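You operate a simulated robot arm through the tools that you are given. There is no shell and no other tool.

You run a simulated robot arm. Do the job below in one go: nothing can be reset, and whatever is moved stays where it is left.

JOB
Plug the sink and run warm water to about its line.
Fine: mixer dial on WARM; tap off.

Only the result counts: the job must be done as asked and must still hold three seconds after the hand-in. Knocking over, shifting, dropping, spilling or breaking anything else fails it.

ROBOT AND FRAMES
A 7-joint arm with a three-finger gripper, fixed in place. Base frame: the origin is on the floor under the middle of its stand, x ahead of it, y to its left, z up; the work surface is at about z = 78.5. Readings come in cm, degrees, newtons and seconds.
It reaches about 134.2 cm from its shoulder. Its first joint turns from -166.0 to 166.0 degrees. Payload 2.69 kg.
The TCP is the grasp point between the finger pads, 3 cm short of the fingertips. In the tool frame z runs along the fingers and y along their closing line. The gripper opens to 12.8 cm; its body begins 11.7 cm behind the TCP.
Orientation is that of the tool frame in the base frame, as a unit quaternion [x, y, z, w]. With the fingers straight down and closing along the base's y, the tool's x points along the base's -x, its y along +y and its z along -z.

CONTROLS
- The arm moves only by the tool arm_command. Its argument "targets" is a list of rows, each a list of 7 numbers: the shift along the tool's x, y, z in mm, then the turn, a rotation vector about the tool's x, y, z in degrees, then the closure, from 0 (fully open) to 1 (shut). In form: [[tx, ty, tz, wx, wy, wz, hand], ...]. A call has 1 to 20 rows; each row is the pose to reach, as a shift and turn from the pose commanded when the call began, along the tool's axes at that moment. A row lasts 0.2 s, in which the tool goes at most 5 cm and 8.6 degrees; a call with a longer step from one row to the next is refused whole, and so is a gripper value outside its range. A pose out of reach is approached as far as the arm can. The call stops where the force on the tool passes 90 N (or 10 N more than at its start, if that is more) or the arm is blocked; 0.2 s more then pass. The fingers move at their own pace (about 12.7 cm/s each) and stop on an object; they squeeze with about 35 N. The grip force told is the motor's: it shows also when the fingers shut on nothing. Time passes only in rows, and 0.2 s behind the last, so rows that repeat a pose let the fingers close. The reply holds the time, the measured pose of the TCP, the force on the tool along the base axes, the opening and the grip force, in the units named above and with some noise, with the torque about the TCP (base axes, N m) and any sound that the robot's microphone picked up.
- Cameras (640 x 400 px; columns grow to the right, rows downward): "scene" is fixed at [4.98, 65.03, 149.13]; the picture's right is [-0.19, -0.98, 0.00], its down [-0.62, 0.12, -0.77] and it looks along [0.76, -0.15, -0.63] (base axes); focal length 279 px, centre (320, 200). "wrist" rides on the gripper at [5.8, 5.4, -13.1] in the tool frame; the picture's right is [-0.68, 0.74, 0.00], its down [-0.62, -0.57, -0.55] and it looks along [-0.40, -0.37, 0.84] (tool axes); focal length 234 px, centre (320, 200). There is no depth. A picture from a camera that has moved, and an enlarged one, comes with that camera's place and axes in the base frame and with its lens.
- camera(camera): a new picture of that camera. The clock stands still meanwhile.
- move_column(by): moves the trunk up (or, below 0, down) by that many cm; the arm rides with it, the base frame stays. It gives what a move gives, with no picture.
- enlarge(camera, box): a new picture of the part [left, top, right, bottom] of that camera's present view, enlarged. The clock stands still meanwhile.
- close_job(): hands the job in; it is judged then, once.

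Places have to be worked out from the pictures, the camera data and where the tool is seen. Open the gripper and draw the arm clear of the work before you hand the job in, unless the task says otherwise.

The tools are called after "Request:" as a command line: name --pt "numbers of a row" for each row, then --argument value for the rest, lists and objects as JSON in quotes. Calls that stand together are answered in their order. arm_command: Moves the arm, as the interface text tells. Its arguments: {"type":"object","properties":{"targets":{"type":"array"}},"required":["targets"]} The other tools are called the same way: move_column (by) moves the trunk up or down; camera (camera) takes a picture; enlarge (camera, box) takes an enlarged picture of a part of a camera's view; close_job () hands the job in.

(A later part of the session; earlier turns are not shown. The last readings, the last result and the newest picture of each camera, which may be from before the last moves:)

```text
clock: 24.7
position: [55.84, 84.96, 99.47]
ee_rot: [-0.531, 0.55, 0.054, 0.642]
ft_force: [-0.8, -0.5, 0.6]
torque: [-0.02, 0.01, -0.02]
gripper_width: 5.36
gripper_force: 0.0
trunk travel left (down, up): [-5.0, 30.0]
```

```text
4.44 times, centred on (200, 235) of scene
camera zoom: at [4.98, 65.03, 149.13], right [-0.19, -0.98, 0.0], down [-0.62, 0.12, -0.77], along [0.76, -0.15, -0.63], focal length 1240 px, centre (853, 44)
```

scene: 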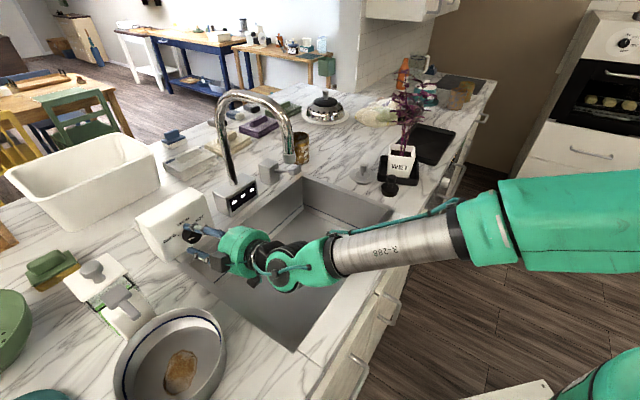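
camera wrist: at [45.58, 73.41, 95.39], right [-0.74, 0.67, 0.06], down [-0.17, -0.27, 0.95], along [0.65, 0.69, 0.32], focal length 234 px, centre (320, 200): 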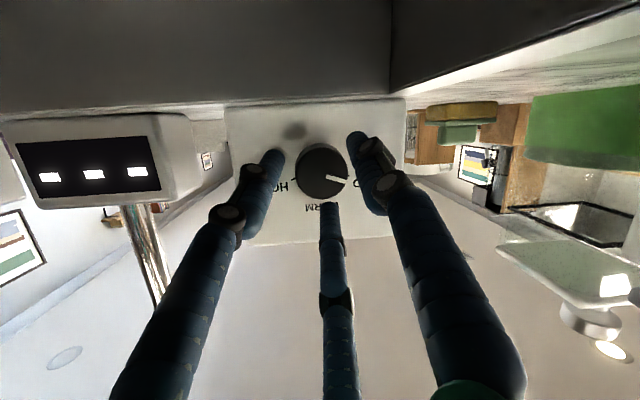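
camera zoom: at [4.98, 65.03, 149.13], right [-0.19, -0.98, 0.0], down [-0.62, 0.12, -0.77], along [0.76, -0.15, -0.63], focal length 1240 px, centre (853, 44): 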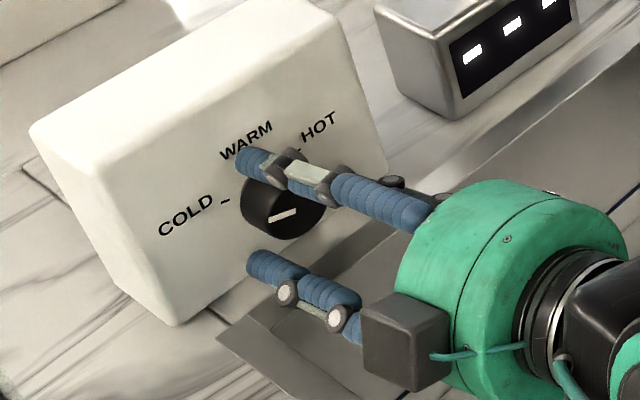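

Finger tips are about 1 to 2 cm around the knob and concentric within 2–3 mm, with no contact force. I close the gripper on the knob.

Request:
arm_command --pt "0 0 0 0 0 0 0.66" --pt "0 0 0 0 0 0 0.72" --pt "0 0 0 0 0 0 0.8" --pt "0 0 0 0 0 0 0.8"

Request:
enlarge --camera "wrist" --box '[230, 60, 410, 220]'

```text
clock: 25.7
position: [56.09, 84.86, 99.73]
ee_rot: [-0.531, 0.55, 0.055, 0.642]
ft_force: [4.1, 0.4, 6.5]
torque: [0.14, -0.19, -0.05]
gripper_width: 4.11
gripper_force: 11.5
trunk travel left (down, up): [-5.0, 30.0]
```

```text
2.50 times, centred on (320, 140) of wrist
camera zoom: at [46.29, 74.51, 93.93], right [-0.74, 0.66, 0.06], down [-0.23, -0.33, 0.92], along [0.63, 0.67, 0.4], focal length 585 px, centre (320, 350)
```

zoom: 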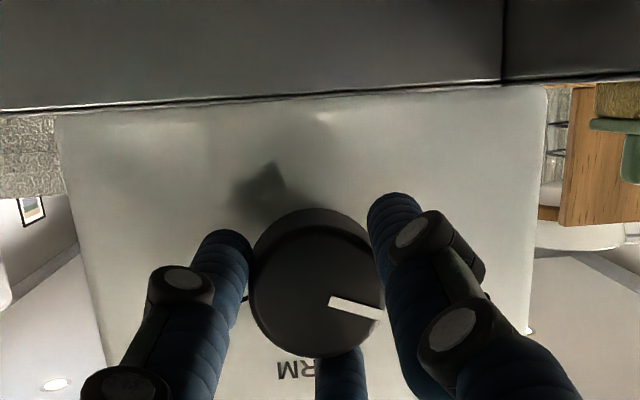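

The knob is held at 4.1 cm width with small forces. I turn it clockwise about the knob axis by 23° as a first stroke.

Request:
arm_command --pt "0.2 -0.3 0 -0.4 -0.7 4.4 0.9" --pt "0.5 -0.6 0 -0.8 -1.5 9.0 0.9" --pt "0.8 -0.9 0 -1.2 -2.2 13.6 0.9" --pt "1.0 -1.2 0 -1.6 -2.9 18.1 0.9" --pt "1.2 -1.5 0 -2.0 -3.7 22.6 0.9" --pt "1.2 -1.5 0 -2.0 -3.7 22.6 0.9"

Request:
enlarge --camera "wrist" --box '[230, 60, 410, 220]'

Request:
enlarge --camera "scene" --box '[150, 190, 250, 280]'

```text
clock: 27.1
position: [56.18, 84.77, 99.53]
ee_rot: [-0.421, 0.622, 0.206, 0.627]
ft_force: [-1.5, 2.6, 10.3]
torque: [0.23, -0.19, -0.02]
gripper_width: 4.04
gripper_force: 44.5
trunk travel left (down, up): [-5.0, 30.0]
```

```text
2.50 times, centred on (320, 140) of wrist
camera zoom: at [44.85, 75.96, 94.13], right [-0.67, 0.59, 0.44], down [0.02, -0.58, 0.81], along [0.74, 0.56, 0.38], focal length 585 px, centre (320, 350)
```

zoom: 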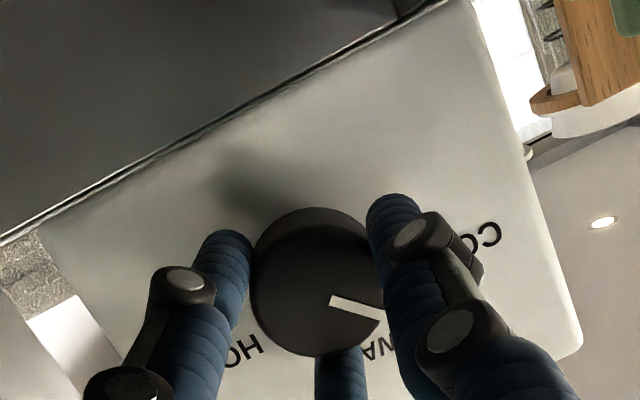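

```text
4.44 times, centred on (200, 235) of scene
camera zoom: at [4.98, 65.03, 149.13], right [-0.19, -0.98, 0.0], down [-0.62, 0.12, -0.77], along [0.76, -0.15, -0.63], focal length 1240 px, centre (853, 44)
```

zoom: 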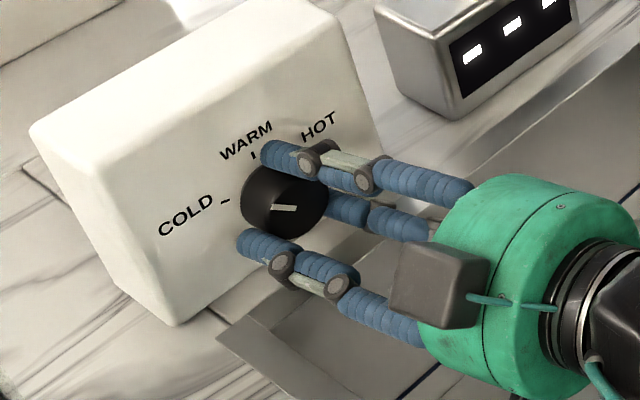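

The dial turned with the gripper by about 23°. I release, rotate back with the fingers open, and re-grip for the next stroke.

Request:
arm_command --pt "0 0 0 0 0 0 0.58" --pt "0 0 0 0 0 0 0.58" --pt "-0.1 0.4 0 0.4 0.7 -4.5 0.58" --pt "-0.2 0.8 0 0.8 1.5 -9 0.58" --pt "-0.3 1.2 0 1.2 2.2 -13.6 0.58" --pt "-0.4 1.6 0 1.6 2.9 -18.1 0.58" --pt "-0.5 1.9 0 2.0 3.7 -22.6 0.58" --pt "-0.5 1.9 0 2.0 3.7 -22.6 0.58"

Request:
enlarge --camera "wrist" --box '[230, 60, 410, 220]'

```text
clock: 28.9
position: [56.11, 84.84, 99.48]
ee_rot: [-0.532, 0.549, 0.053, 0.643]
ft_force: [0.2, -0.1, 0.0]
torque: [0.02, -0.01, -0.02]
gripper_width: 5.37
gripper_force: 0.0
trunk travel left (down, up): [-5.0, 30.0]
```

```text
2.50 times, centred on (320, 140) of wrist
camera zoom: at [46.42, 74.44, 93.81], right [-0.75, 0.66, 0.06], down [-0.23, -0.33, 0.92], along [0.63, 0.67, 0.4], focal length 585 px, centre (320, 350)
```

zoom: 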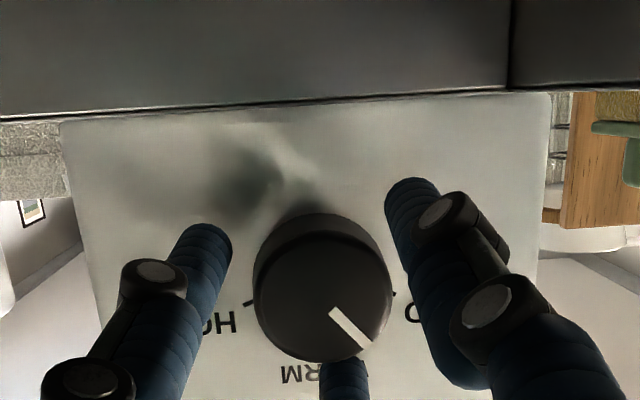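

The pointer has moved about a third of the way to WARM and stays put. I do the second stroke: grip, turn 23°, release, return.

Request:
arm_command --pt "0 0 0 0 0 0 0.7" --pt "0 0 0 0 0 0 0.9" --pt "0 0 0 0 0 0 0.9" --pt "0.2 -0.3 0 -0.4 -0.7 4.4 0.9" --pt "0.5 -0.6 0 -0.8 -1.5 9.0 0.9" --pt "0.8 -0.9 0 -1.2 -2.2 13.6 0.9" --pt "1.0 -1.2 0 -1.6 -2.9 18.1 0.9" --pt "1.2 -1.5 0 -2.0 -3.7 22.6 0.9" --pt "1.2 -1.5 0 -2.0 -3.7 22.6 0.9"

Request:
arm_command --pt "0 0 0 0 0 0 0.58" --pt "0 0 0 0 0 0 0.58" --pt "-0.1 0.4 0 0.4 0.7 -4.5 0.58" --pt "-0.2 0.8 0 0.8 1.5 -9 0.58" --pt "-0.3 1.2 0 1.2 2.2 -13.6 0.58" --pt "-0.4 1.6 0 1.6 2.9 -18.1 0.58" --pt "-0.5 1.9 0 2.0 3.7 -22.6 0.58" --pt "-0.5 1.9 0 2.0 3.7 -22.6 0.58"

Request:
enlarge --camera "wrist" --box '[230, 60, 410, 220]'

Request:
enlarge --camera "scene" --box '[150, 190, 250, 280]'

```text
clock: 30.9
position: [56.13, 84.8, 99.56]
ee_rot: [-0.423, 0.621, 0.205, 0.627]
ft_force: [-2.8, 23.2, 11.8]
torque: [0.61, -0.47, 0.06]
gripper_width: 4.05
gripper_force: 44.7
trunk travel left (down, up): [-5.0, 30.0]
```

```text
clock: 32.7
position: [56.02, 84.68, 99.66]
ee_rot: [-0.531, 0.55, 0.053, 0.642]
ft_force: [0.8, -0.1, 0.1]
torque: [0.03, -0.01, 0.01]
gripper_width: 5.38
gripper_force: 0.0
trunk travel left (down, up): [-5.0, 30.0]
```

```text
2.50 times, centred on (320, 140) of wrist
camera zoom: at [46.3, 74.35, 93.87], right [-0.75, 0.66, 0.06], down [-0.23, -0.33, 0.92], along [0.63, 0.67, 0.4], focal length 585 px, centre (320, 350)
```

zoom: 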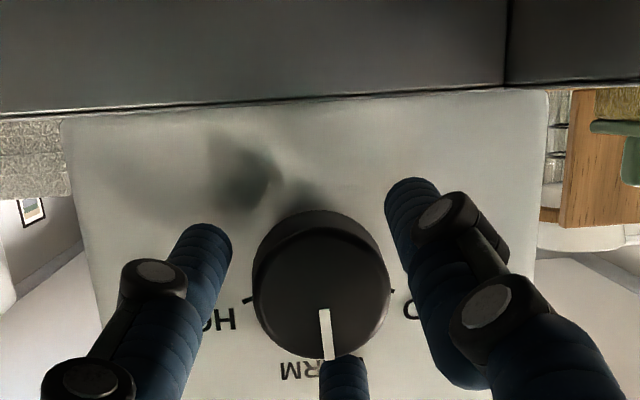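

```text
4.44 times, centred on (200, 235) of scene
camera zoom: at [4.98, 65.03, 149.13], right [-0.19, -0.98, 0.0], down [-0.62, 0.12, -0.77], along [0.76, -0.15, -0.63], focal length 1240 px, centre (853, 44)
```

zoom: 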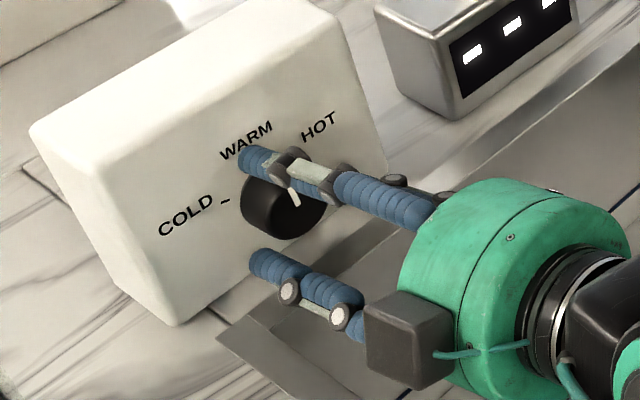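

The pointer now looks close to WARM. I back straight off and measure it against the tick from a clear view.

Request:
arm_command --pt "0 0 -20 0 0 0 0.58" --pt "0 0 -45 0 0 0 0.58" --pt "0 0 -70 0 0 0 0.58" --pt "0 0 -80 0 0 0 0.58" --pt "0 0 -80 0 0 0 0.58"

Request:
enlarge --camera "wrist" --box '[260, 80, 380, 180]'

Request:
enlarge --camera "scene" --box '[160, 200, 230, 260]'

```text
clock: 33.9
position: [50.87, 78.86, 100.95]
ee_rot: [-0.532, 0.55, 0.054, 0.642]
ft_force: [-0.3, 0.4, 0.6]
torque: [-0.02, 0.02, 0.0]
gripper_width: 5.39
gripper_force: 0.1
trunk travel left (down, up): [-5.0, 30.0]
```

```text
4.00 times, centred on (320, 130) of wrist
camera zoom: at [41.1, 68.45, 95.24], right [-0.75, 0.66, 0.06], down [-0.23, -0.33, 0.92], along [0.63, 0.67, 0.4], focal length 937 px, centre (320, 480)
```

zoom: 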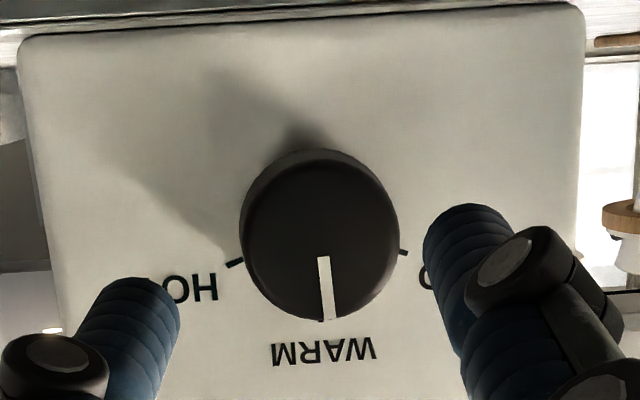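

```text
6.67 times, centred on (195, 230) of scene
camera zoom: at [4.98, 65.03, 149.13], right [-0.19, -0.98, 0.0], down [-0.62, 0.12, -0.77], along [0.76, -0.15, -0.63], focal length 1861 px, centre (1153, 0)
```

zoom: 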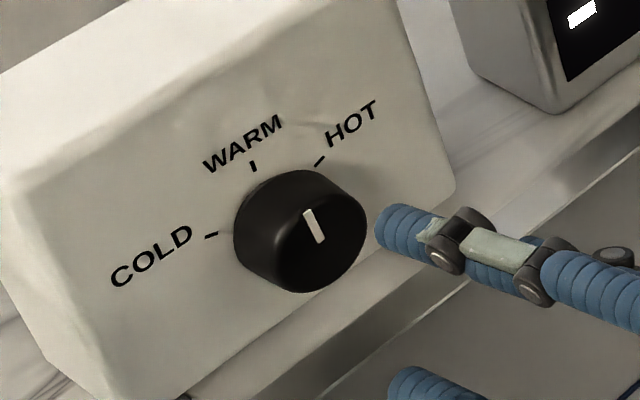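

The dial now points at WARM, within about 3–4° by both cameras. Next is the plug: I retract up and back while pitching the tool to point down again.

Request:
arm_command --pt "-18 -13 -20 0 0 0 0.5" --pt "-36 -26 -40 -5.1 6.1 0.5 0.4" --pt "-54 -40 -59 -10.2 12.2 1.0 0.3" --pt "-72 -53 -79 -15.3 18.4 1.6 0.3" --pt "-90 -66 -98 -20.4 24.5 2.1 0.3" --pt "-108 -79 -118 -25.5 30.7 2.6 0.3" --pt "-126 -92 -137 -30.6 36.8 3.1 0.3" --pt "-144 -105 -157 -35.7 43 3.6 0.3" --pt "-162 -119 -176 -40.8 49.1 4.1 0.3" --pt "-177 -131 -195 -46 55.2 4.7 0.3" --pt "-177 -131 -195 -51 61.4 5.2 0.3" --pt "-177 -131 -195 -51 61.4 5.2 0.3"

Request:
camera --camera "scene"

Request:
camera --camera "wrist"

```text
clock: 36.5
position: [39.83, 67.97, 125.75]
ee_rot: [-0.675, 0.738, 0.03, -0.002]
ft_force: [0.8, 1.1, -1.3]
torque: [-0.08, 0.07, 0.0]
gripper_width: 8.94
gripper_force: 0.1
trunk travel left (down, up): [-5.0, 30.0]
```

```text
taken
```

scene: 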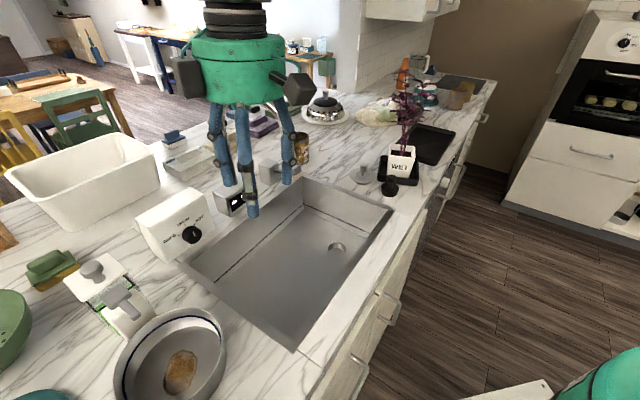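

```text
taken
camera wrist: at [34.55, 62.06, 138.72], right [-0.67, 0.74, 0.06], down [0.64, 0.54, 0.54], along [0.37, 0.41, -0.84], focal length 234 px, centre (320, 200)
```

wrist: 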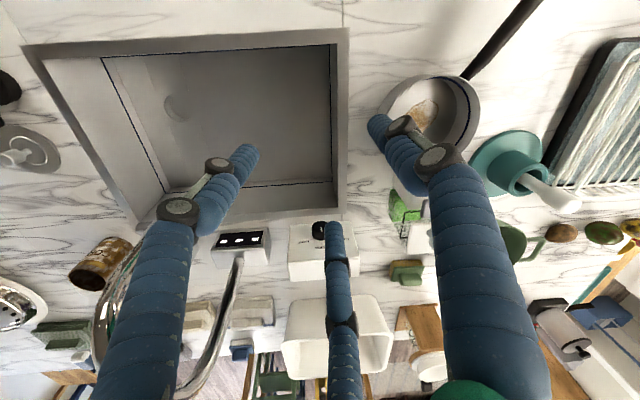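

The tool points down again. I route around the front of the spout to a viewing spot above the sink's right end, turning back to the original yaw on the way.

Request:
arm_command --pt "30 -20 -2 0.4 0 8.5 0.3" --pt "60 -40 -4 0.8 0 17 0.3" --pt "91 -61 -6 1.1 -0.1 25.4 0.3" --pt "121 -81 -8 1.5 -0.1 33.9 0.3" --pt "151 -101 -10 1.9 -0.2 42.4 0.3" --pt "181 -121 -13 2.3 -0.2 50.9 0.3" --pt "211 -141 -15 2.7 -0.2 59.4 0.3" --pt "242 -162 -17 3.0 -0.2 67.8 0.3" --pt "272 -182 -19 3.4 -0.3 76.3 0.3" --pt "302 -202 -21 3.8 -0.3 84.8 0.3" --pt "302 -202 -21 3.8 -0.3 84.8 0.3"

Request:
camera --camera "wrist"

Request:
camera --camera "scene"

```text
clock: 38.9
position: [57.57, 36.4, 125.65]
ee_rot: [0.001, 1.0, 0.003, 0.001]
ft_force: [-0.2, 0.2, -0.2]
torque: [0.03, 0.01, -0.02]
gripper_width: 8.94
gripper_force: 0.1
trunk travel left (down, up): [-5.0, 30.0]
```

```text
taken
camera wrist: at [51.66, 41.7, 138.63], right [0.68, 0.74, 0.01], down [0.61, -0.57, 0.55], along [0.41, -0.37, -0.84], focal length 234 px, centre (320, 200)
```

wrist: 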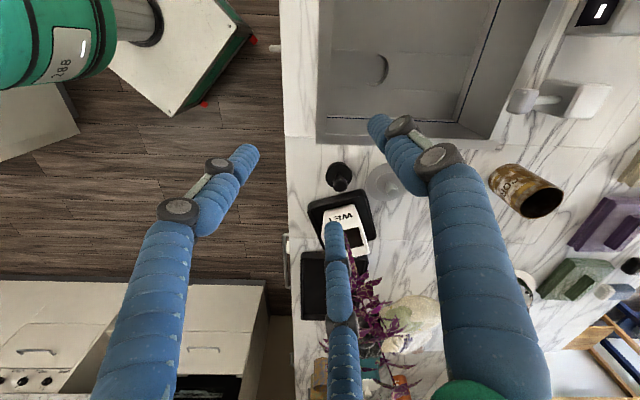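

```text
taken
```

scene: 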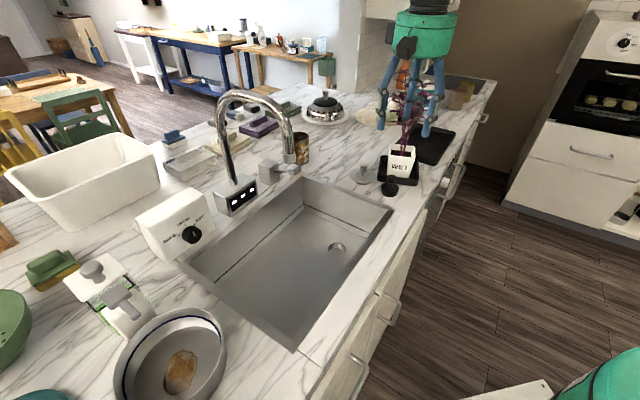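

I move a little inward and lower for a closer look at the two plugs and the drain.

Request:
arm_command --pt "-20 30 30 0 0 0 0.3" --pt "-40 60 60 0 0 0 0.3" --pt "-60 85 85 0 0 0 0.3" --pt "-60 85 85 0 0 0 0.3"

Request:
camera --camera "wrist"

Request:
enlarge --camera "wrist" --box '[250, 130, 450, 290]'

```text
clock: 39.9
position: [63.82, 44.65, 116.99]
ee_rot: [0.0, 1.0, 0.003, 0.001]
ft_force: [-0.5, 0.6, -1.0]
torque: [-0.04, 0.04, 0.02]
gripper_width: 8.92
gripper_force: 0.0
trunk travel left (down, up): [-5.0, 30.0]
```

```text
taken
camera wrist: at [57.84, 49.9, 130.07], right [0.68, 0.74, 0.01], down [0.61, -0.57, 0.55], along [0.41, -0.37, -0.84], focal length 234 px, centre (320, 200)
```

wrist: 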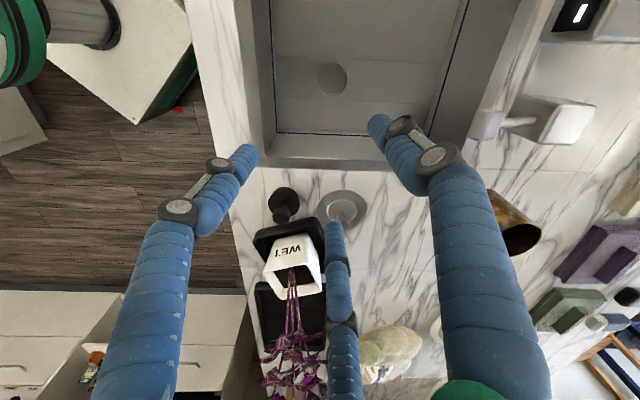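

```text
2.50 times, centred on (350, 210) of wrist
camera zoom: at [57.84, 49.9, 130.07], right [0.68, 0.74, 0.01], down [0.61, -0.57, 0.55], along [0.41, -0.37, -0.84], focal length 585 px, centre (245, 175)
```

zoom: 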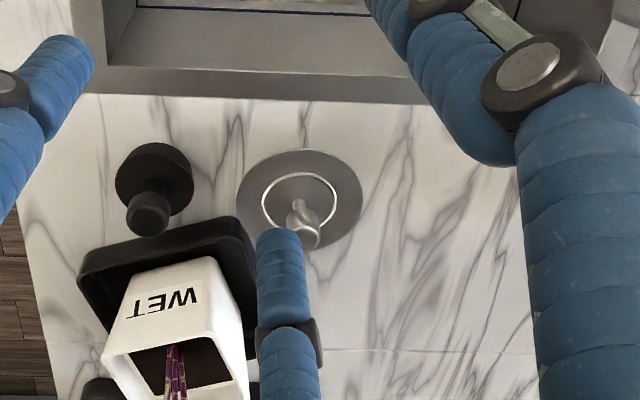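

I zoom in on the drain hole to compare its diameter with the two plugs.

Request:
enlarge --camera "wrist" --box '[270, 20, 400, 140]'

Request:
enlarge --camera "scene" --box '[310, 220, 370, 270]'

Request:
enlarge --camera "wrist" --box '[460, 60, 620, 180]'

```text
3.33 times, centred on (335, 80) of wrist
camera zoom: at [57.84, 49.9, 130.07], right [0.68, 0.74, 0.01], down [0.61, -0.57, 0.55], along [0.41, -0.37, -0.84], focal length 781 px, centre (270, 600)
```

zoom: 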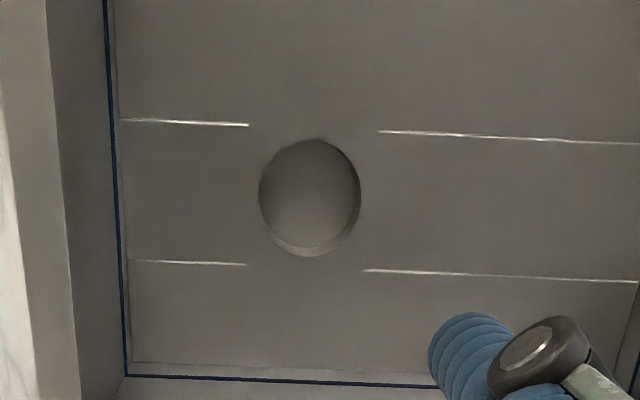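

```text
8.00 times, centred on (340, 245) of scene
camera zoom: at [4.98, 65.03, 149.13], right [-0.19, -0.98, 0.0], down [-0.62, 0.12, -0.77], along [0.76, -0.15, -0.63], focal length 2233 px, centre (160, -160)
```

zoom: 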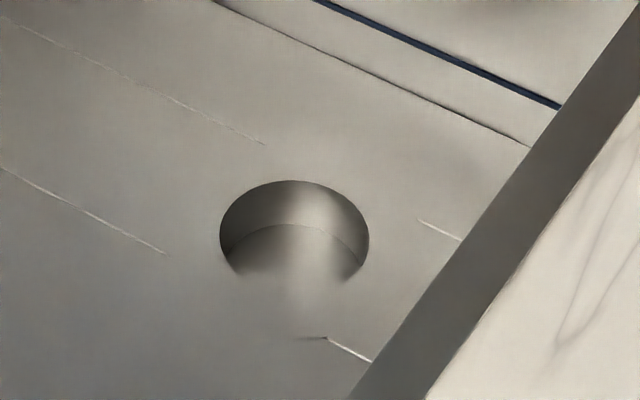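

```text
3.33 times, centred on (540, 120) of wrist
camera zoom: at [57.84, 49.9, 130.07], right [0.68, 0.74, 0.01], down [0.61, -0.57, 0.55], along [0.41, -0.37, -0.84], focal length 781 px, centre (-413, 467)
```

zoom: 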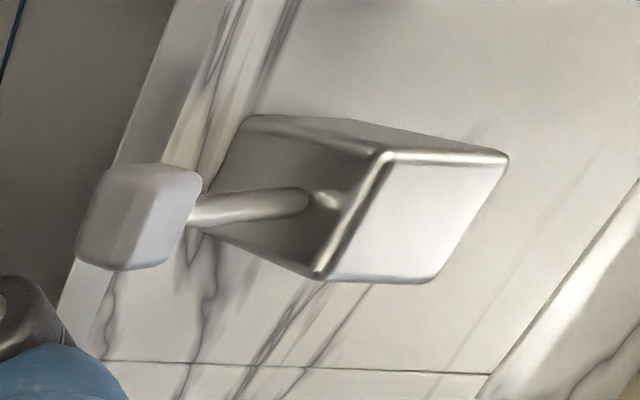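

The sink floor triangulates to z ≈ 78.6, so that is the "work surface" of 78.5. The hole is about 6 cm across at (63.8, 47.9), so the 5.1 cm black plug is too small and the metal one with the 8.7 cm flange fits. I check how close the plant is to the metal plug.

Request:
enlarge --camera "scene" --box '[345, 80, 445, 200]'

Request:
enlarge --camera "wrist" --box '[230, 170, 390, 400]'

```text
3.33 times, centred on (395, 140) of scene
camera zoom: at [4.98, 65.03, 149.13], right [-0.19, -0.98, 0.0], down [-0.62, 0.12, -0.77], along [0.76, -0.15, -0.63], focal length 930 px, centre (70, 400)
```

zoom: 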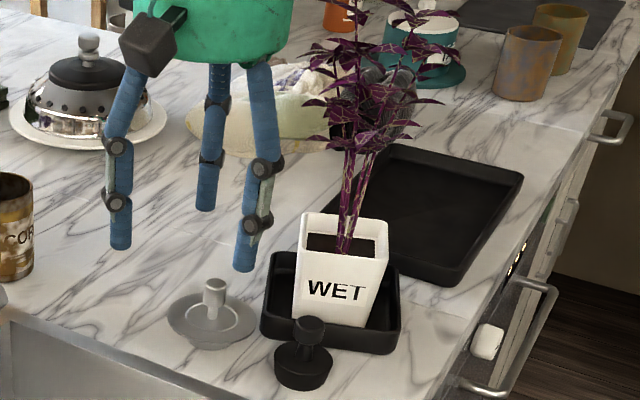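

```text
1.74 times, centred on (310, 285) of wrist
camera zoom: at [57.84, 49.9, 130.07], right [0.68, 0.74, 0.01], down [0.61, -0.57, 0.55], along [0.41, -0.37, -0.84], focal length 407 px, centre (337, 52)
```

zoom: 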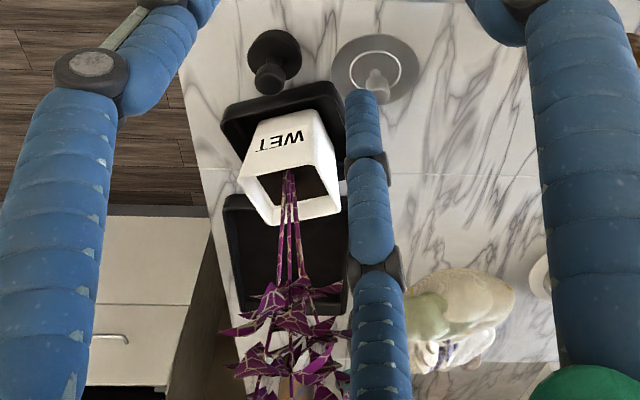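

The leaves reach to about y 28.6, which leaves only about 1 cm beside the palm for a vertical grasp. I move above the metal plug, lean the gripper 7° away from the plant and narrow the fingers.

Request:
arm_command --pt "-36 -16 4 2 0 0 0.4" --pt "-72 -32 8 4 0 0 0.5" --pt "-108 -48 11 5.5 0 0 0.6" --pt "-144 -63.5 15 7 0 0 0.62" --pt "-144 -63.5 15 7 0 0 0.62"

Request:
camera --camera "wrist"

Request:
enlarge --camera "scene" --box '[325, 60, 465, 200]'

```text
clock: 41.1
position: [77.98, 38.02, 115.3]
ee_rot: [0.001, 0.998, -0.058, 0.0]
ft_force: [0.8, 0.0, -0.7]
torque: [-0.04, 0.05, -0.04]
gripper_width: 4.86
gripper_force: 0.0
trunk travel left (down, up): [-5.0, 30.0]
```

```text
taken
camera wrist: at [72.18, 44.93, 127.62], right [0.68, 0.73, -0.09], down [0.61, -0.5, 0.61], along [0.41, -0.47, -0.79], focal length 234 px, centre (320, 200)
```

wrist: 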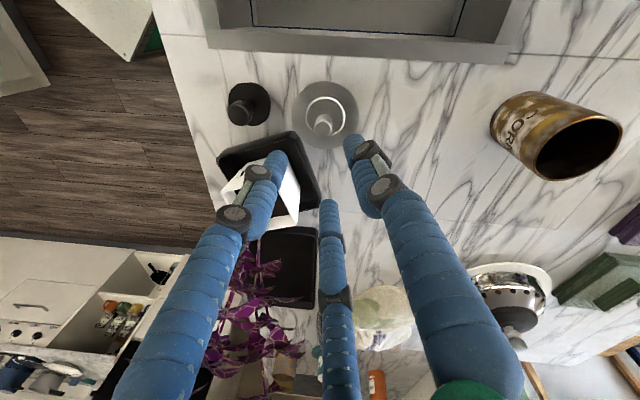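

```text
2.86 times, centred on (395, 130) of scene
camera zoom: at [4.98, 65.03, 149.13], right [-0.19, -0.98, 0.0], down [-0.62, 0.12, -0.77], along [0.76, -0.15, -0.63], focal length 797 px, centre (106, 400)
```

zoom: 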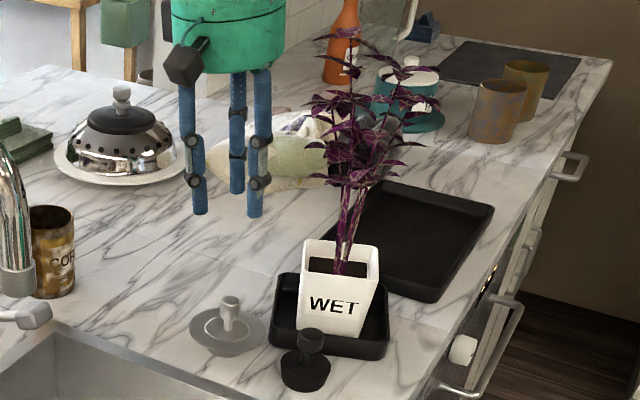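

The plug's knob is at about (77.65, 37.05), a few millimetres off the tool axis. I come down to 5 cm above the grasp, correcting as I go.

Request:
arm_command --pt "1 2.5 28 0 0 0 0.62" --pt "2 5 56 0 0 0 0.62" --pt "3.3 7 83 0 0 0 0.62" --pt "3.3 7 83 0 0 0 0.62"

Request:
enlarge --camera "wrist" --box '[240, 60, 400, 220]'

Request:
enlarge --camera "scene" --box '[325, 60, 465, 200]'

```text
clock: 42.1
position: [77.58, 37.78, 107.49]
ee_rot: [0.001, 0.998, -0.058, 0.001]
ft_force: [0.7, 0.4, 0.0]
torque: [0.0, 0.02, -0.01]
gripper_width: 4.88
gripper_force: 0.1
trunk travel left (down, up): [-5.0, 30.0]
```

```text
2.50 times, centred on (320, 140) of wrist
camera zoom: at [71.77, 44.68, 119.75], right [0.68, 0.73, -0.08], down [0.61, -0.5, 0.61], along [0.41, -0.47, -0.79], focal length 585 px, centre (320, 350)
```

zoom: 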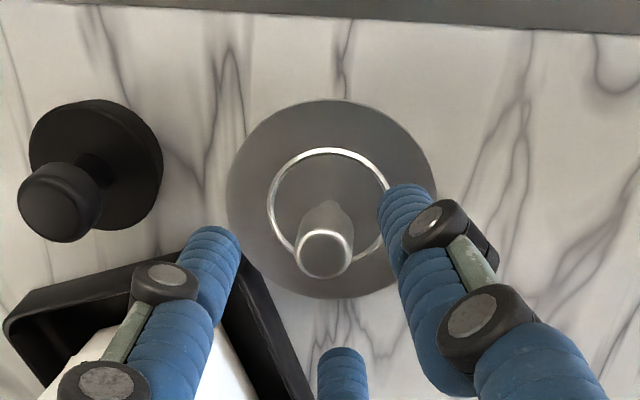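

```text
2.86 times, centred on (395, 130) of scene
camera zoom: at [4.98, 65.03, 149.13], right [-0.19, -0.98, 0.0], down [-0.62, 0.12, -0.77], along [0.76, -0.15, -0.63], focal length 797 px, centre (106, 400)
```

zoom: 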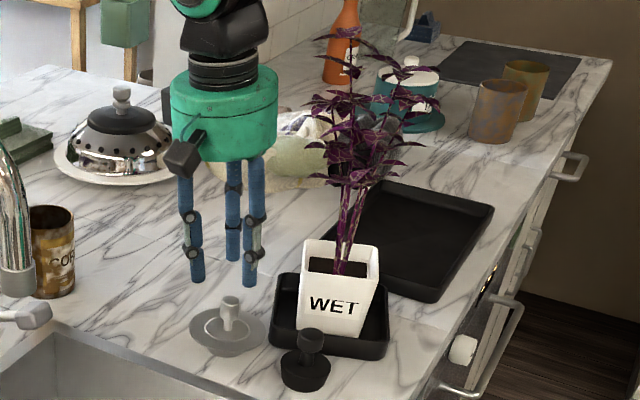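

The gripper is well aligned and clear of the plant. I descend the last 5.5 cm around the plug's knob.

Request:
arm_command --pt "-0.6 0 20 0 0 0 0.62" --pt "-1.2 0 40 0 0 0 0.62" --pt "-1.7 0 55 0 0 0 0.62" --pt "-1.7 0 55 0 0 0 0.62"

Request:
enlarge --camera "wrist" --box '[240, 60, 400, 220]'

Request:
enlarge --camera "scene" --box '[325, 60, 465, 200]'

```text
clock: 43.1
position: [77.75, 37.17, 101.88]
ee_rot: [0.0, 0.998, -0.058, 0.002]
ft_force: [0.9, 0.0, -0.3]
torque: [-0.01, 0.0, -0.01]
gripper_width: 4.86
gripper_force: 0.0
trunk travel left (down, up): [-5.0, 30.0]
```

```text
2.50 times, centred on (320, 140) of wrist
camera zoom: at [71.82, 44.05, 114.09], right [0.68, 0.73, -0.08], down [0.61, -0.5, 0.61], along [0.41, -0.47, -0.79], focal length 585 px, centre (320, 350)
```

zoom: 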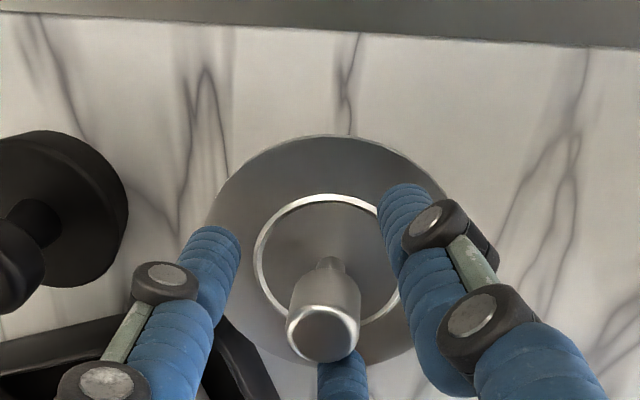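

```text
2.86 times, centred on (395, 130) of scene
camera zoom: at [4.98, 65.03, 149.13], right [-0.19, -0.98, 0.0], down [-0.62, 0.12, -0.77], along [0.76, -0.15, -0.63], focal length 797 px, centre (106, 400)
```

zoom: 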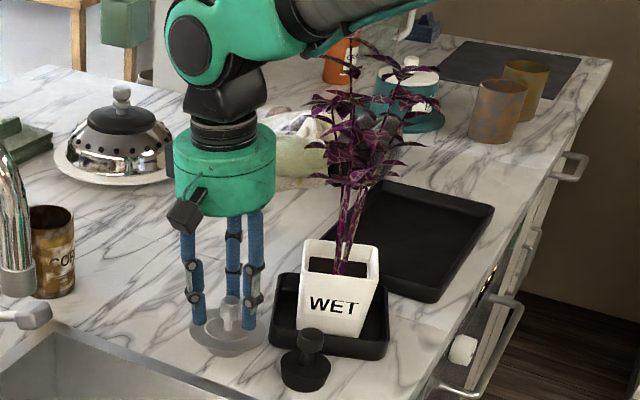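

The knob top sits on the tool axis and the plant is clear. I close the gripper on it.

Request:
arm_command --pt "0 0 0 0 0 0 0.75" --pt "0 0 0 0 0 0 0.85" --pt "0 0 0 0 0 0 0.95" --pt "0 0 0 0 0 0 0.95" --pt "0 0 0 0 0 0 0.95"

Request:
enlarge --camera "wrist" --box '[240, 60, 400, 220]'

```text
clock: 44.3
position: [77.76, 37.15, 101.83]
ee_rot: [0.0, 0.998, -0.059, 0.001]
ft_force: [-0.5, 0.2, 0.3]
torque: [0.03, 0.04, 0.0]
gripper_width: 2.1
gripper_force: 35.5
trunk travel left (down, up): [-5.0, 30.0]
```

```text
2.50 times, centred on (320, 140) of wrist
camera zoom: at [71.8, 44.05, 114.11], right [0.68, 0.73, -0.08], down [0.61, -0.5, 0.61], along [0.41, -0.47, -0.79], focal length 585 px, centre (320, 350)
```

zoom: 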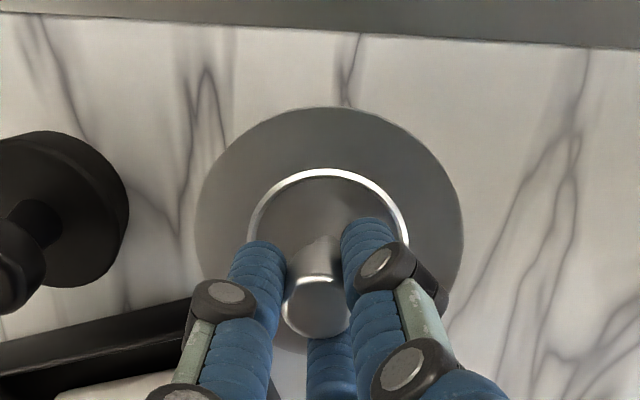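

The plug's knob is gripped at 2.1 cm with 35 N. I lift it straight up.

Request:
arm_command --pt "0 -2 -20 0 0 0 0.95" --pt "0 -5 -45 0 0 0 0.95" --pt "0 -8 -75 0 0 0 0.95" --pt "0 -12 -105 0 0 0 0.95" --pt "0 -14 -125 0 0 0 0.95" --pt "0 -14 -125 0 0 0 0.95"

Request:
camera --camera "wrist"

Request:
camera --camera "scene"

```text
clock: 45.7
position: [77.74, 37.35, 114.78]
ee_rot: [0.001, 0.998, -0.059, 0.001]
ft_force: [-0.4, -0.8, -0.7]
torque: [0.0, -0.01, 0.01]
gripper_width: 2.1
gripper_force: 35.1
trunk travel left (down, up): [-5.0, 30.0]
```

```text
taken
camera wrist: at [71.92, 44.27, 126.99], right [0.68, 0.73, -0.08], down [0.61, -0.5, 0.61], along [0.41, -0.47, -0.79], focal length 234 px, centre (320, 200)
```

wrist: 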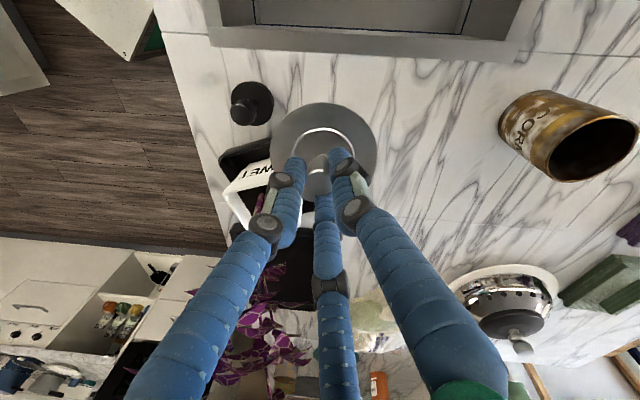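

```text
taken
```

scene: 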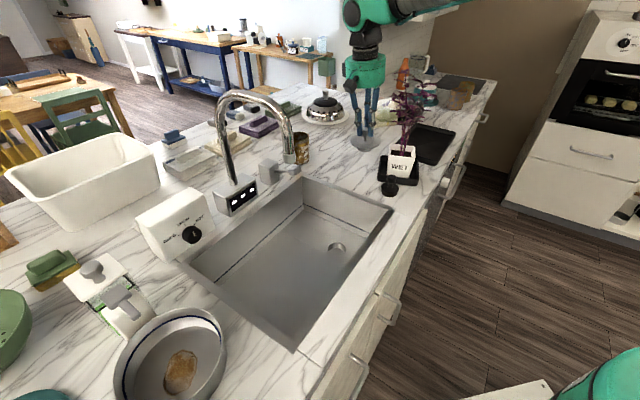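

The plug hangs in the grip. I zoom in to see whether it is straight in the fingers.

Request:
enlarge --camera "wrist" --box '[250, 90, 400, 220]'

Request:
enlarge --camera "scene" --box '[335, 40, 425, 170]'

```text
3.08 times, centred on (325, 155) of wrist
camera zoom: at [71.92, 44.27, 126.99], right [0.68, 0.73, -0.08], down [0.61, -0.5, 0.61], along [0.41, -0.47, -0.79], focal length 720 px, centre (305, 338)
```

zoom: 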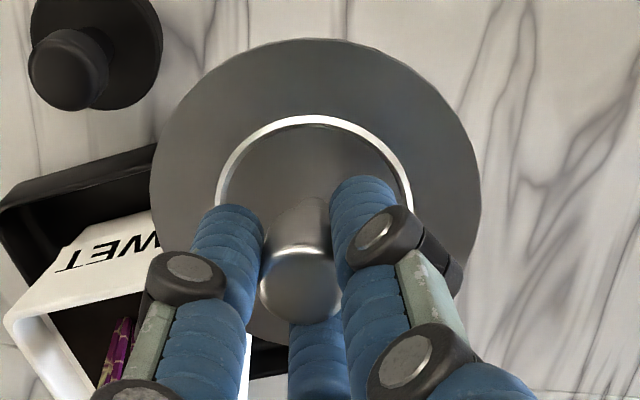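

```text
3.08 times, centred on (380, 105) of scene
camera zoom: at [4.98, 65.03, 149.13], right [-0.19, -0.98, 0.0], down [-0.62, 0.12, -0.77], along [0.76, -0.15, -0.63], focal length 859 px, centre (135, 492)
```

zoom: 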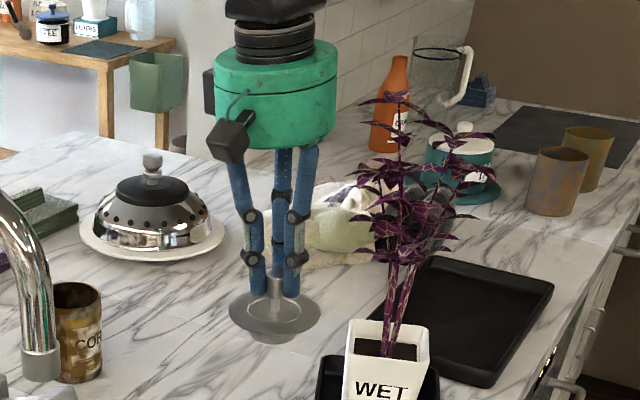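

The plug hangs vertical with its flange about 6 cm below the TCP. I carry it toward the sink and stop where the wrist camera looks almost straight down on the drain, to fix the hole's position.

Request:
arm_command --pt "23 14 8 0 0 0 0.95" --pt "46 28 17 0 0 0 0.95" --pt "69 42 25 0 0 0 0.95" --pt "92 55 34 0 0 0 0.95" --pt "92 55 34 0 0 0 0.95" --pt "92 55 34 0 0 0 0.95"

Request:
camera --camera "wrist"

Request:
enlarge --camera "wrist" --box '[270, 0, 400, 110]'

Request:
camera --camera "scene"

```text
clock: 47.1
position: [68.6, 42.56, 110.51]
ee_rot: [0.0, 0.998, -0.059, 0.002]
ft_force: [0.0, -0.9, -0.9]
torque: [0.01, 0.02, 0.01]
gripper_width: 2.07
gripper_force: 35.2
trunk travel left (down, up): [-5.0, 30.0]
```

```text
taken
camera wrist: at [62.72, 49.4, 122.79], right [0.68, 0.73, -0.08], down [0.61, -0.5, 0.61], along [0.41, -0.47, -0.79], focal length 234 px, centre (320, 200)
```

wrist: 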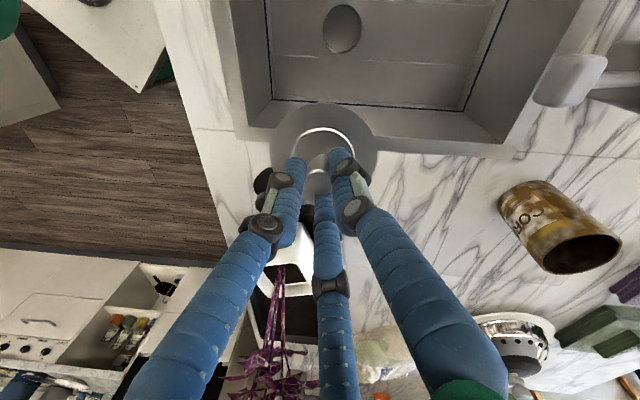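

```text
3.64 times, centred on (335, 55) of wrist
camera zoom: at [62.72, 49.4, 122.79], right [0.68, 0.73, -0.08], down [0.61, -0.5, 0.61], along [0.41, -0.47, -0.79], focal length 852 px, centre (266, 727)
```

zoom: 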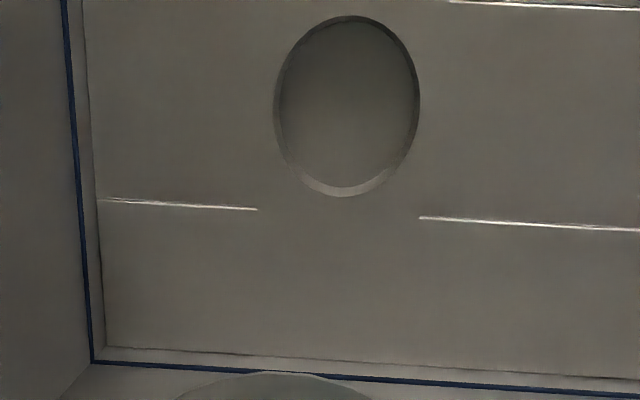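

```text
taken
```

scene: 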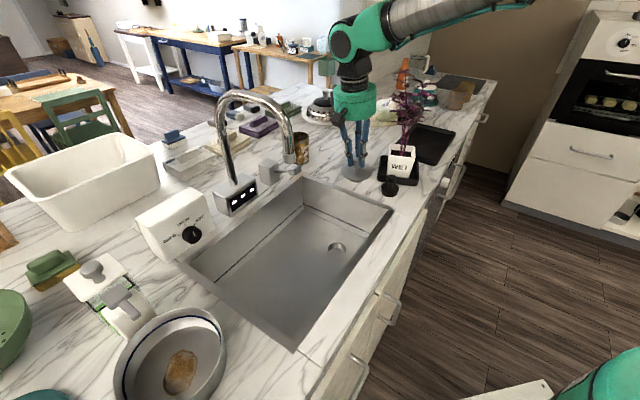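

The drain centre comes out at about (63.5, 48.2) from a nearly straight-down view. I move over it and descend until the plug is about 7 cm above the sink floor.

Request:
arm_command --pt "17 20 6 0 0 0 0.95" --pt "34 41 12 0 0 0 0.95" --pt "51 61.5 18 0 0 0 0.95" --pt "51 66 55 0 0 0 0.95" --pt "51 71 95 0 0 0 0.95" --pt "51 76 135 0 0 0 0.95" --pt "51 80.4 176 0 0 0 0.95" --pt "51 80.4 176 0 0 0 0.95"

Request:
camera --camera "wrist"

Request:
camera --camera "scene"

Request:
enlarge --camera "scene" --box '[270, 170, 400, 280]'

```text
clock: 48.9
position: [63.49, 48.34, 92.1]
ee_rot: [0.0, 0.998, -0.058, 0.002]
ft_force: [0.5, -0.2, -1.4]
torque: [-0.02, 0.01, 0.01]
gripper_width: 2.08
gripper_force: 35.0
trunk travel left (down, up): [-5.0, 30.0]
```

```text
taken
camera wrist: at [57.55, 55.19, 104.39], right [0.68, 0.73, -0.08], down [0.61, -0.5, 0.61], along [0.41, -0.47, -0.79], focal length 234 px, centre (320, 200)
```

wrist: 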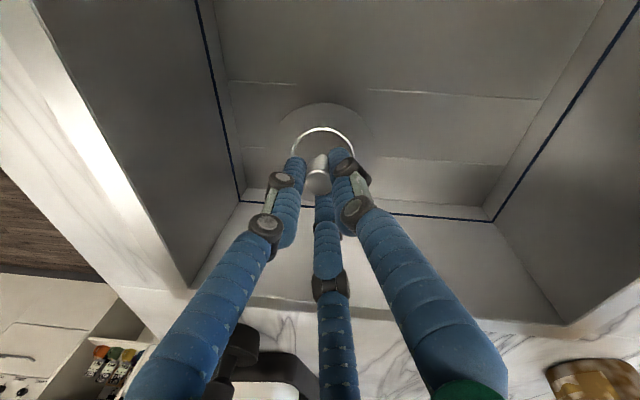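

```text
taken
```

scene: 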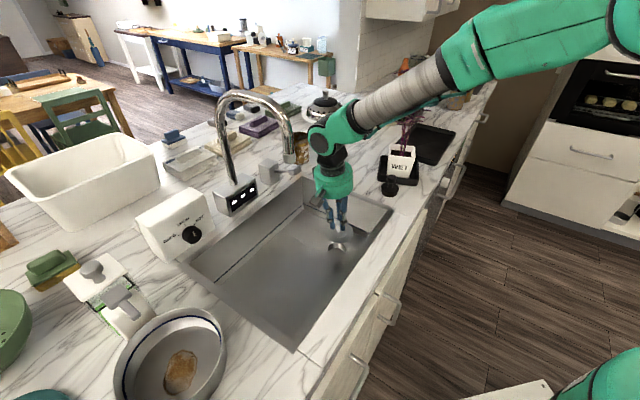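

```text
3.64 times, centred on (335, 225) of scene
camera zoom: at [4.98, 65.03, 149.13], right [-0.19, -0.98, 0.0], down [-0.62, 0.12, -0.77], along [0.76, -0.15, -0.63], focal length 1015 px, centre (266, 109)
```

zoom: 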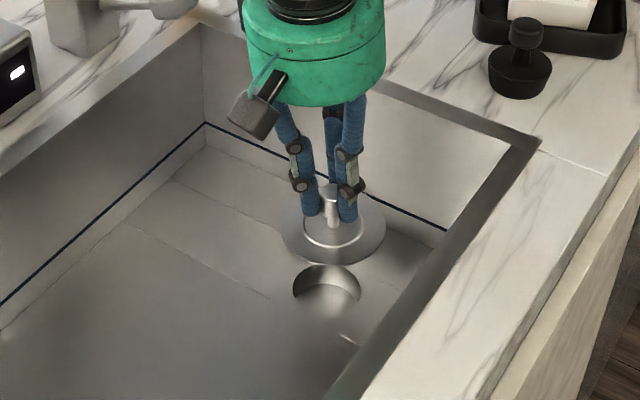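

The plug hangs just above the drain. I zoom in further to compare the flange centre with the hole before lowering.

Request:
enlarge --camera "scene" --box '[315, 210, 385, 265]'

Request:
enlarge --camera "wrist" --box '[250, 90, 400, 220]'

```text
7.27 times, centred on (350, 238) of scene
camera zoom: at [4.98, 65.03, 149.13], right [-0.19, -0.98, 0.0], down [-0.62, 0.12, -0.77], along [0.76, -0.15, -0.63], focal length 2030 px, centre (102, -73)
```

zoom: 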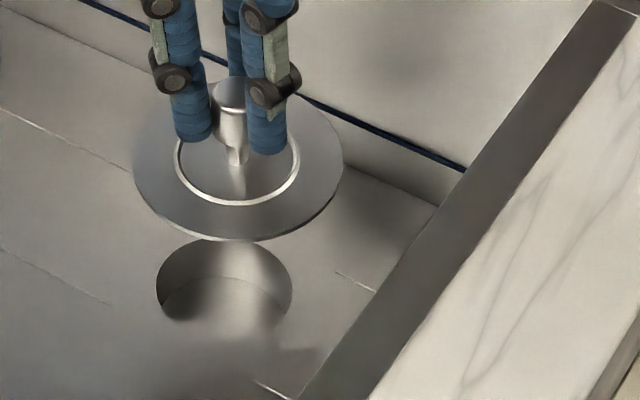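

```text
3.08 times, centred on (325, 155) of wrist
camera zoom: at [57.55, 55.19, 104.39], right [0.68, 0.73, -0.08], down [0.61, -0.5, 0.61], along [0.41, -0.47, -0.79], focal length 720 px, centre (305, 338)
```

zoom: 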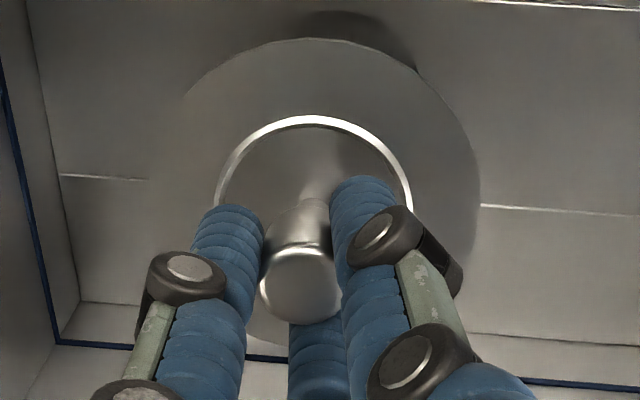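

Both views put the plug's centre about 2–3 mm right of the hole's, so I shift 2.5 mm left and lower the plug to just above the floor.

Request:
arm_command --pt "0 4 12 0 0 0 0.95" --pt "0 5.5 25 0 0 0 0.95" --pt "0 7 38 0 0 0 0.95" --pt "0 8.3 48 0 0 0 0.95" --pt "0 8.3 48 0 0 0 0.95"

Request:
enlarge --camera "scene" --box '[315, 210, 385, 265]'

```text
clock: 50.1
position: [63.51, 48.74, 87.16]
ee_rot: [0.0, 0.998, -0.059, 0.002]
ft_force: [0.3, 0.5, -0.6]
torque: [0.03, 0.05, 0.04]
gripper_width: 2.1
gripper_force: 34.3
trunk travel left (down, up): [-5.0, 30.0]
```

```text
7.27 times, centred on (350, 238) of scene
camera zoom: at [4.98, 65.03, 149.13], right [-0.19, -0.98, 0.0], down [-0.62, 0.12, -0.77], along [0.76, -0.15, -0.63], focal length 2030 px, centre (102, -73)
```

zoom: 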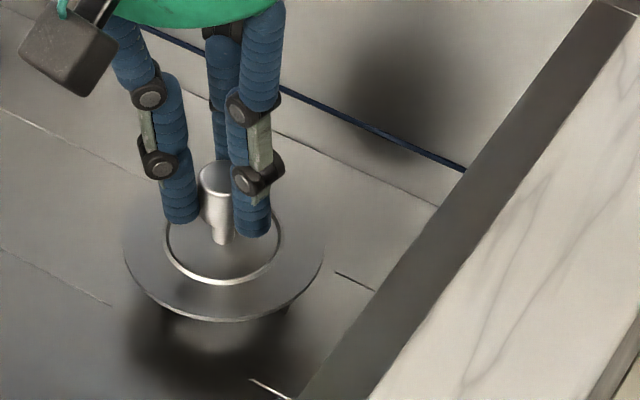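

The flange now lines up with the hole to within 2 mm. I make a small correction and lower slowly, watching the force.

Request:
arm_command --pt "-1.5 0 8 0 0 0 0.95" --pt "-1.5 0.8 14 0 0 0 0.95" --pt "-1.5 1.2 18 0 0 0 0.95" --pt "-1.5 1.5 22 0 0 0 0.95" --pt "-1.5 1.5 22 0 0 0 0.95"

Request:
enlarge --camera "scene" --box '[315, 210, 385, 265]'

```text
clock: 51.3
position: [63.55, 48.54, 84.88]
ee_rot: [0.001, 0.998, -0.058, 0.002]
ft_force: [0.1, 0.4, -0.3]
torque: [0.03, 0.01, -0.02]
gripper_width: 2.1
gripper_force: 35.2
trunk travel left (down, up): [-5.0, 30.0]
```

```text
7.27 times, centred on (350, 238) of scene
camera zoom: at [4.98, 65.03, 149.13], right [-0.19, -0.98, 0.0], down [-0.62, 0.12, -0.77], along [0.76, -0.15, -0.63], focal length 2030 px, centre (102, -73)
```

zoom: 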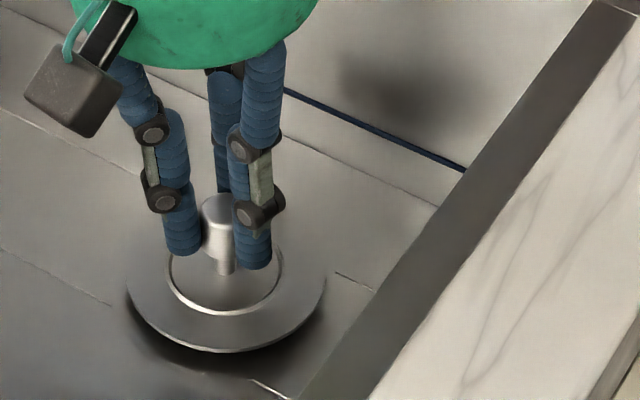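

No contact yet, and the shadow says the flange is about a centimetre above the floor, so the plug body seems to be entering the hole. I keep lowering gently.

Request:
arm_command --pt "0 0.4 4 0 0 0 0.95" --pt "0 0.8 7 0 0 0 0.95" --pt "0 1.1 10 0 0 0 0.95" --pt "0 1.1 10 0 0 0 0.95"

Request:
enlarge --camera "scene" --box '[315, 210, 385, 265]'

```text
clock: 52.3
position: [63.73, 48.52, 84.16]
ee_rot: [0.0, 0.998, -0.058, 0.003]
ft_force: [1.7, -4.3, 16.3]
torque: [0.4, 0.16, -0.01]
gripper_width: 2.09
gripper_force: 34.8
trunk travel left (down, up): [-5.0, 30.0]
```

```text
7.27 times, centred on (350, 238) of scene
camera zoom: at [4.98, 65.03, 149.13], right [-0.19, -0.98, 0.0], down [-0.62, 0.12, -0.77], along [0.76, -0.15, -0.63], focal length 2030 px, centre (102, -73)
```

zoom: 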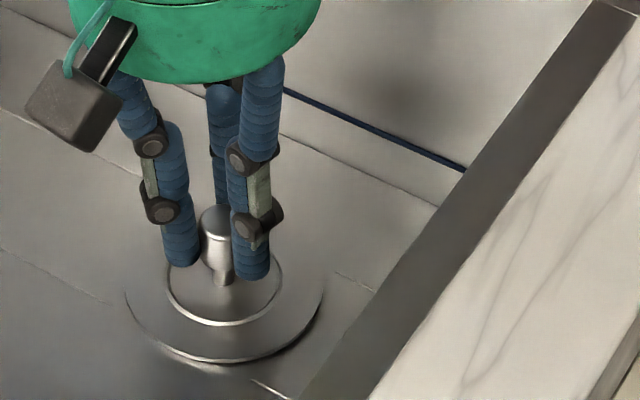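

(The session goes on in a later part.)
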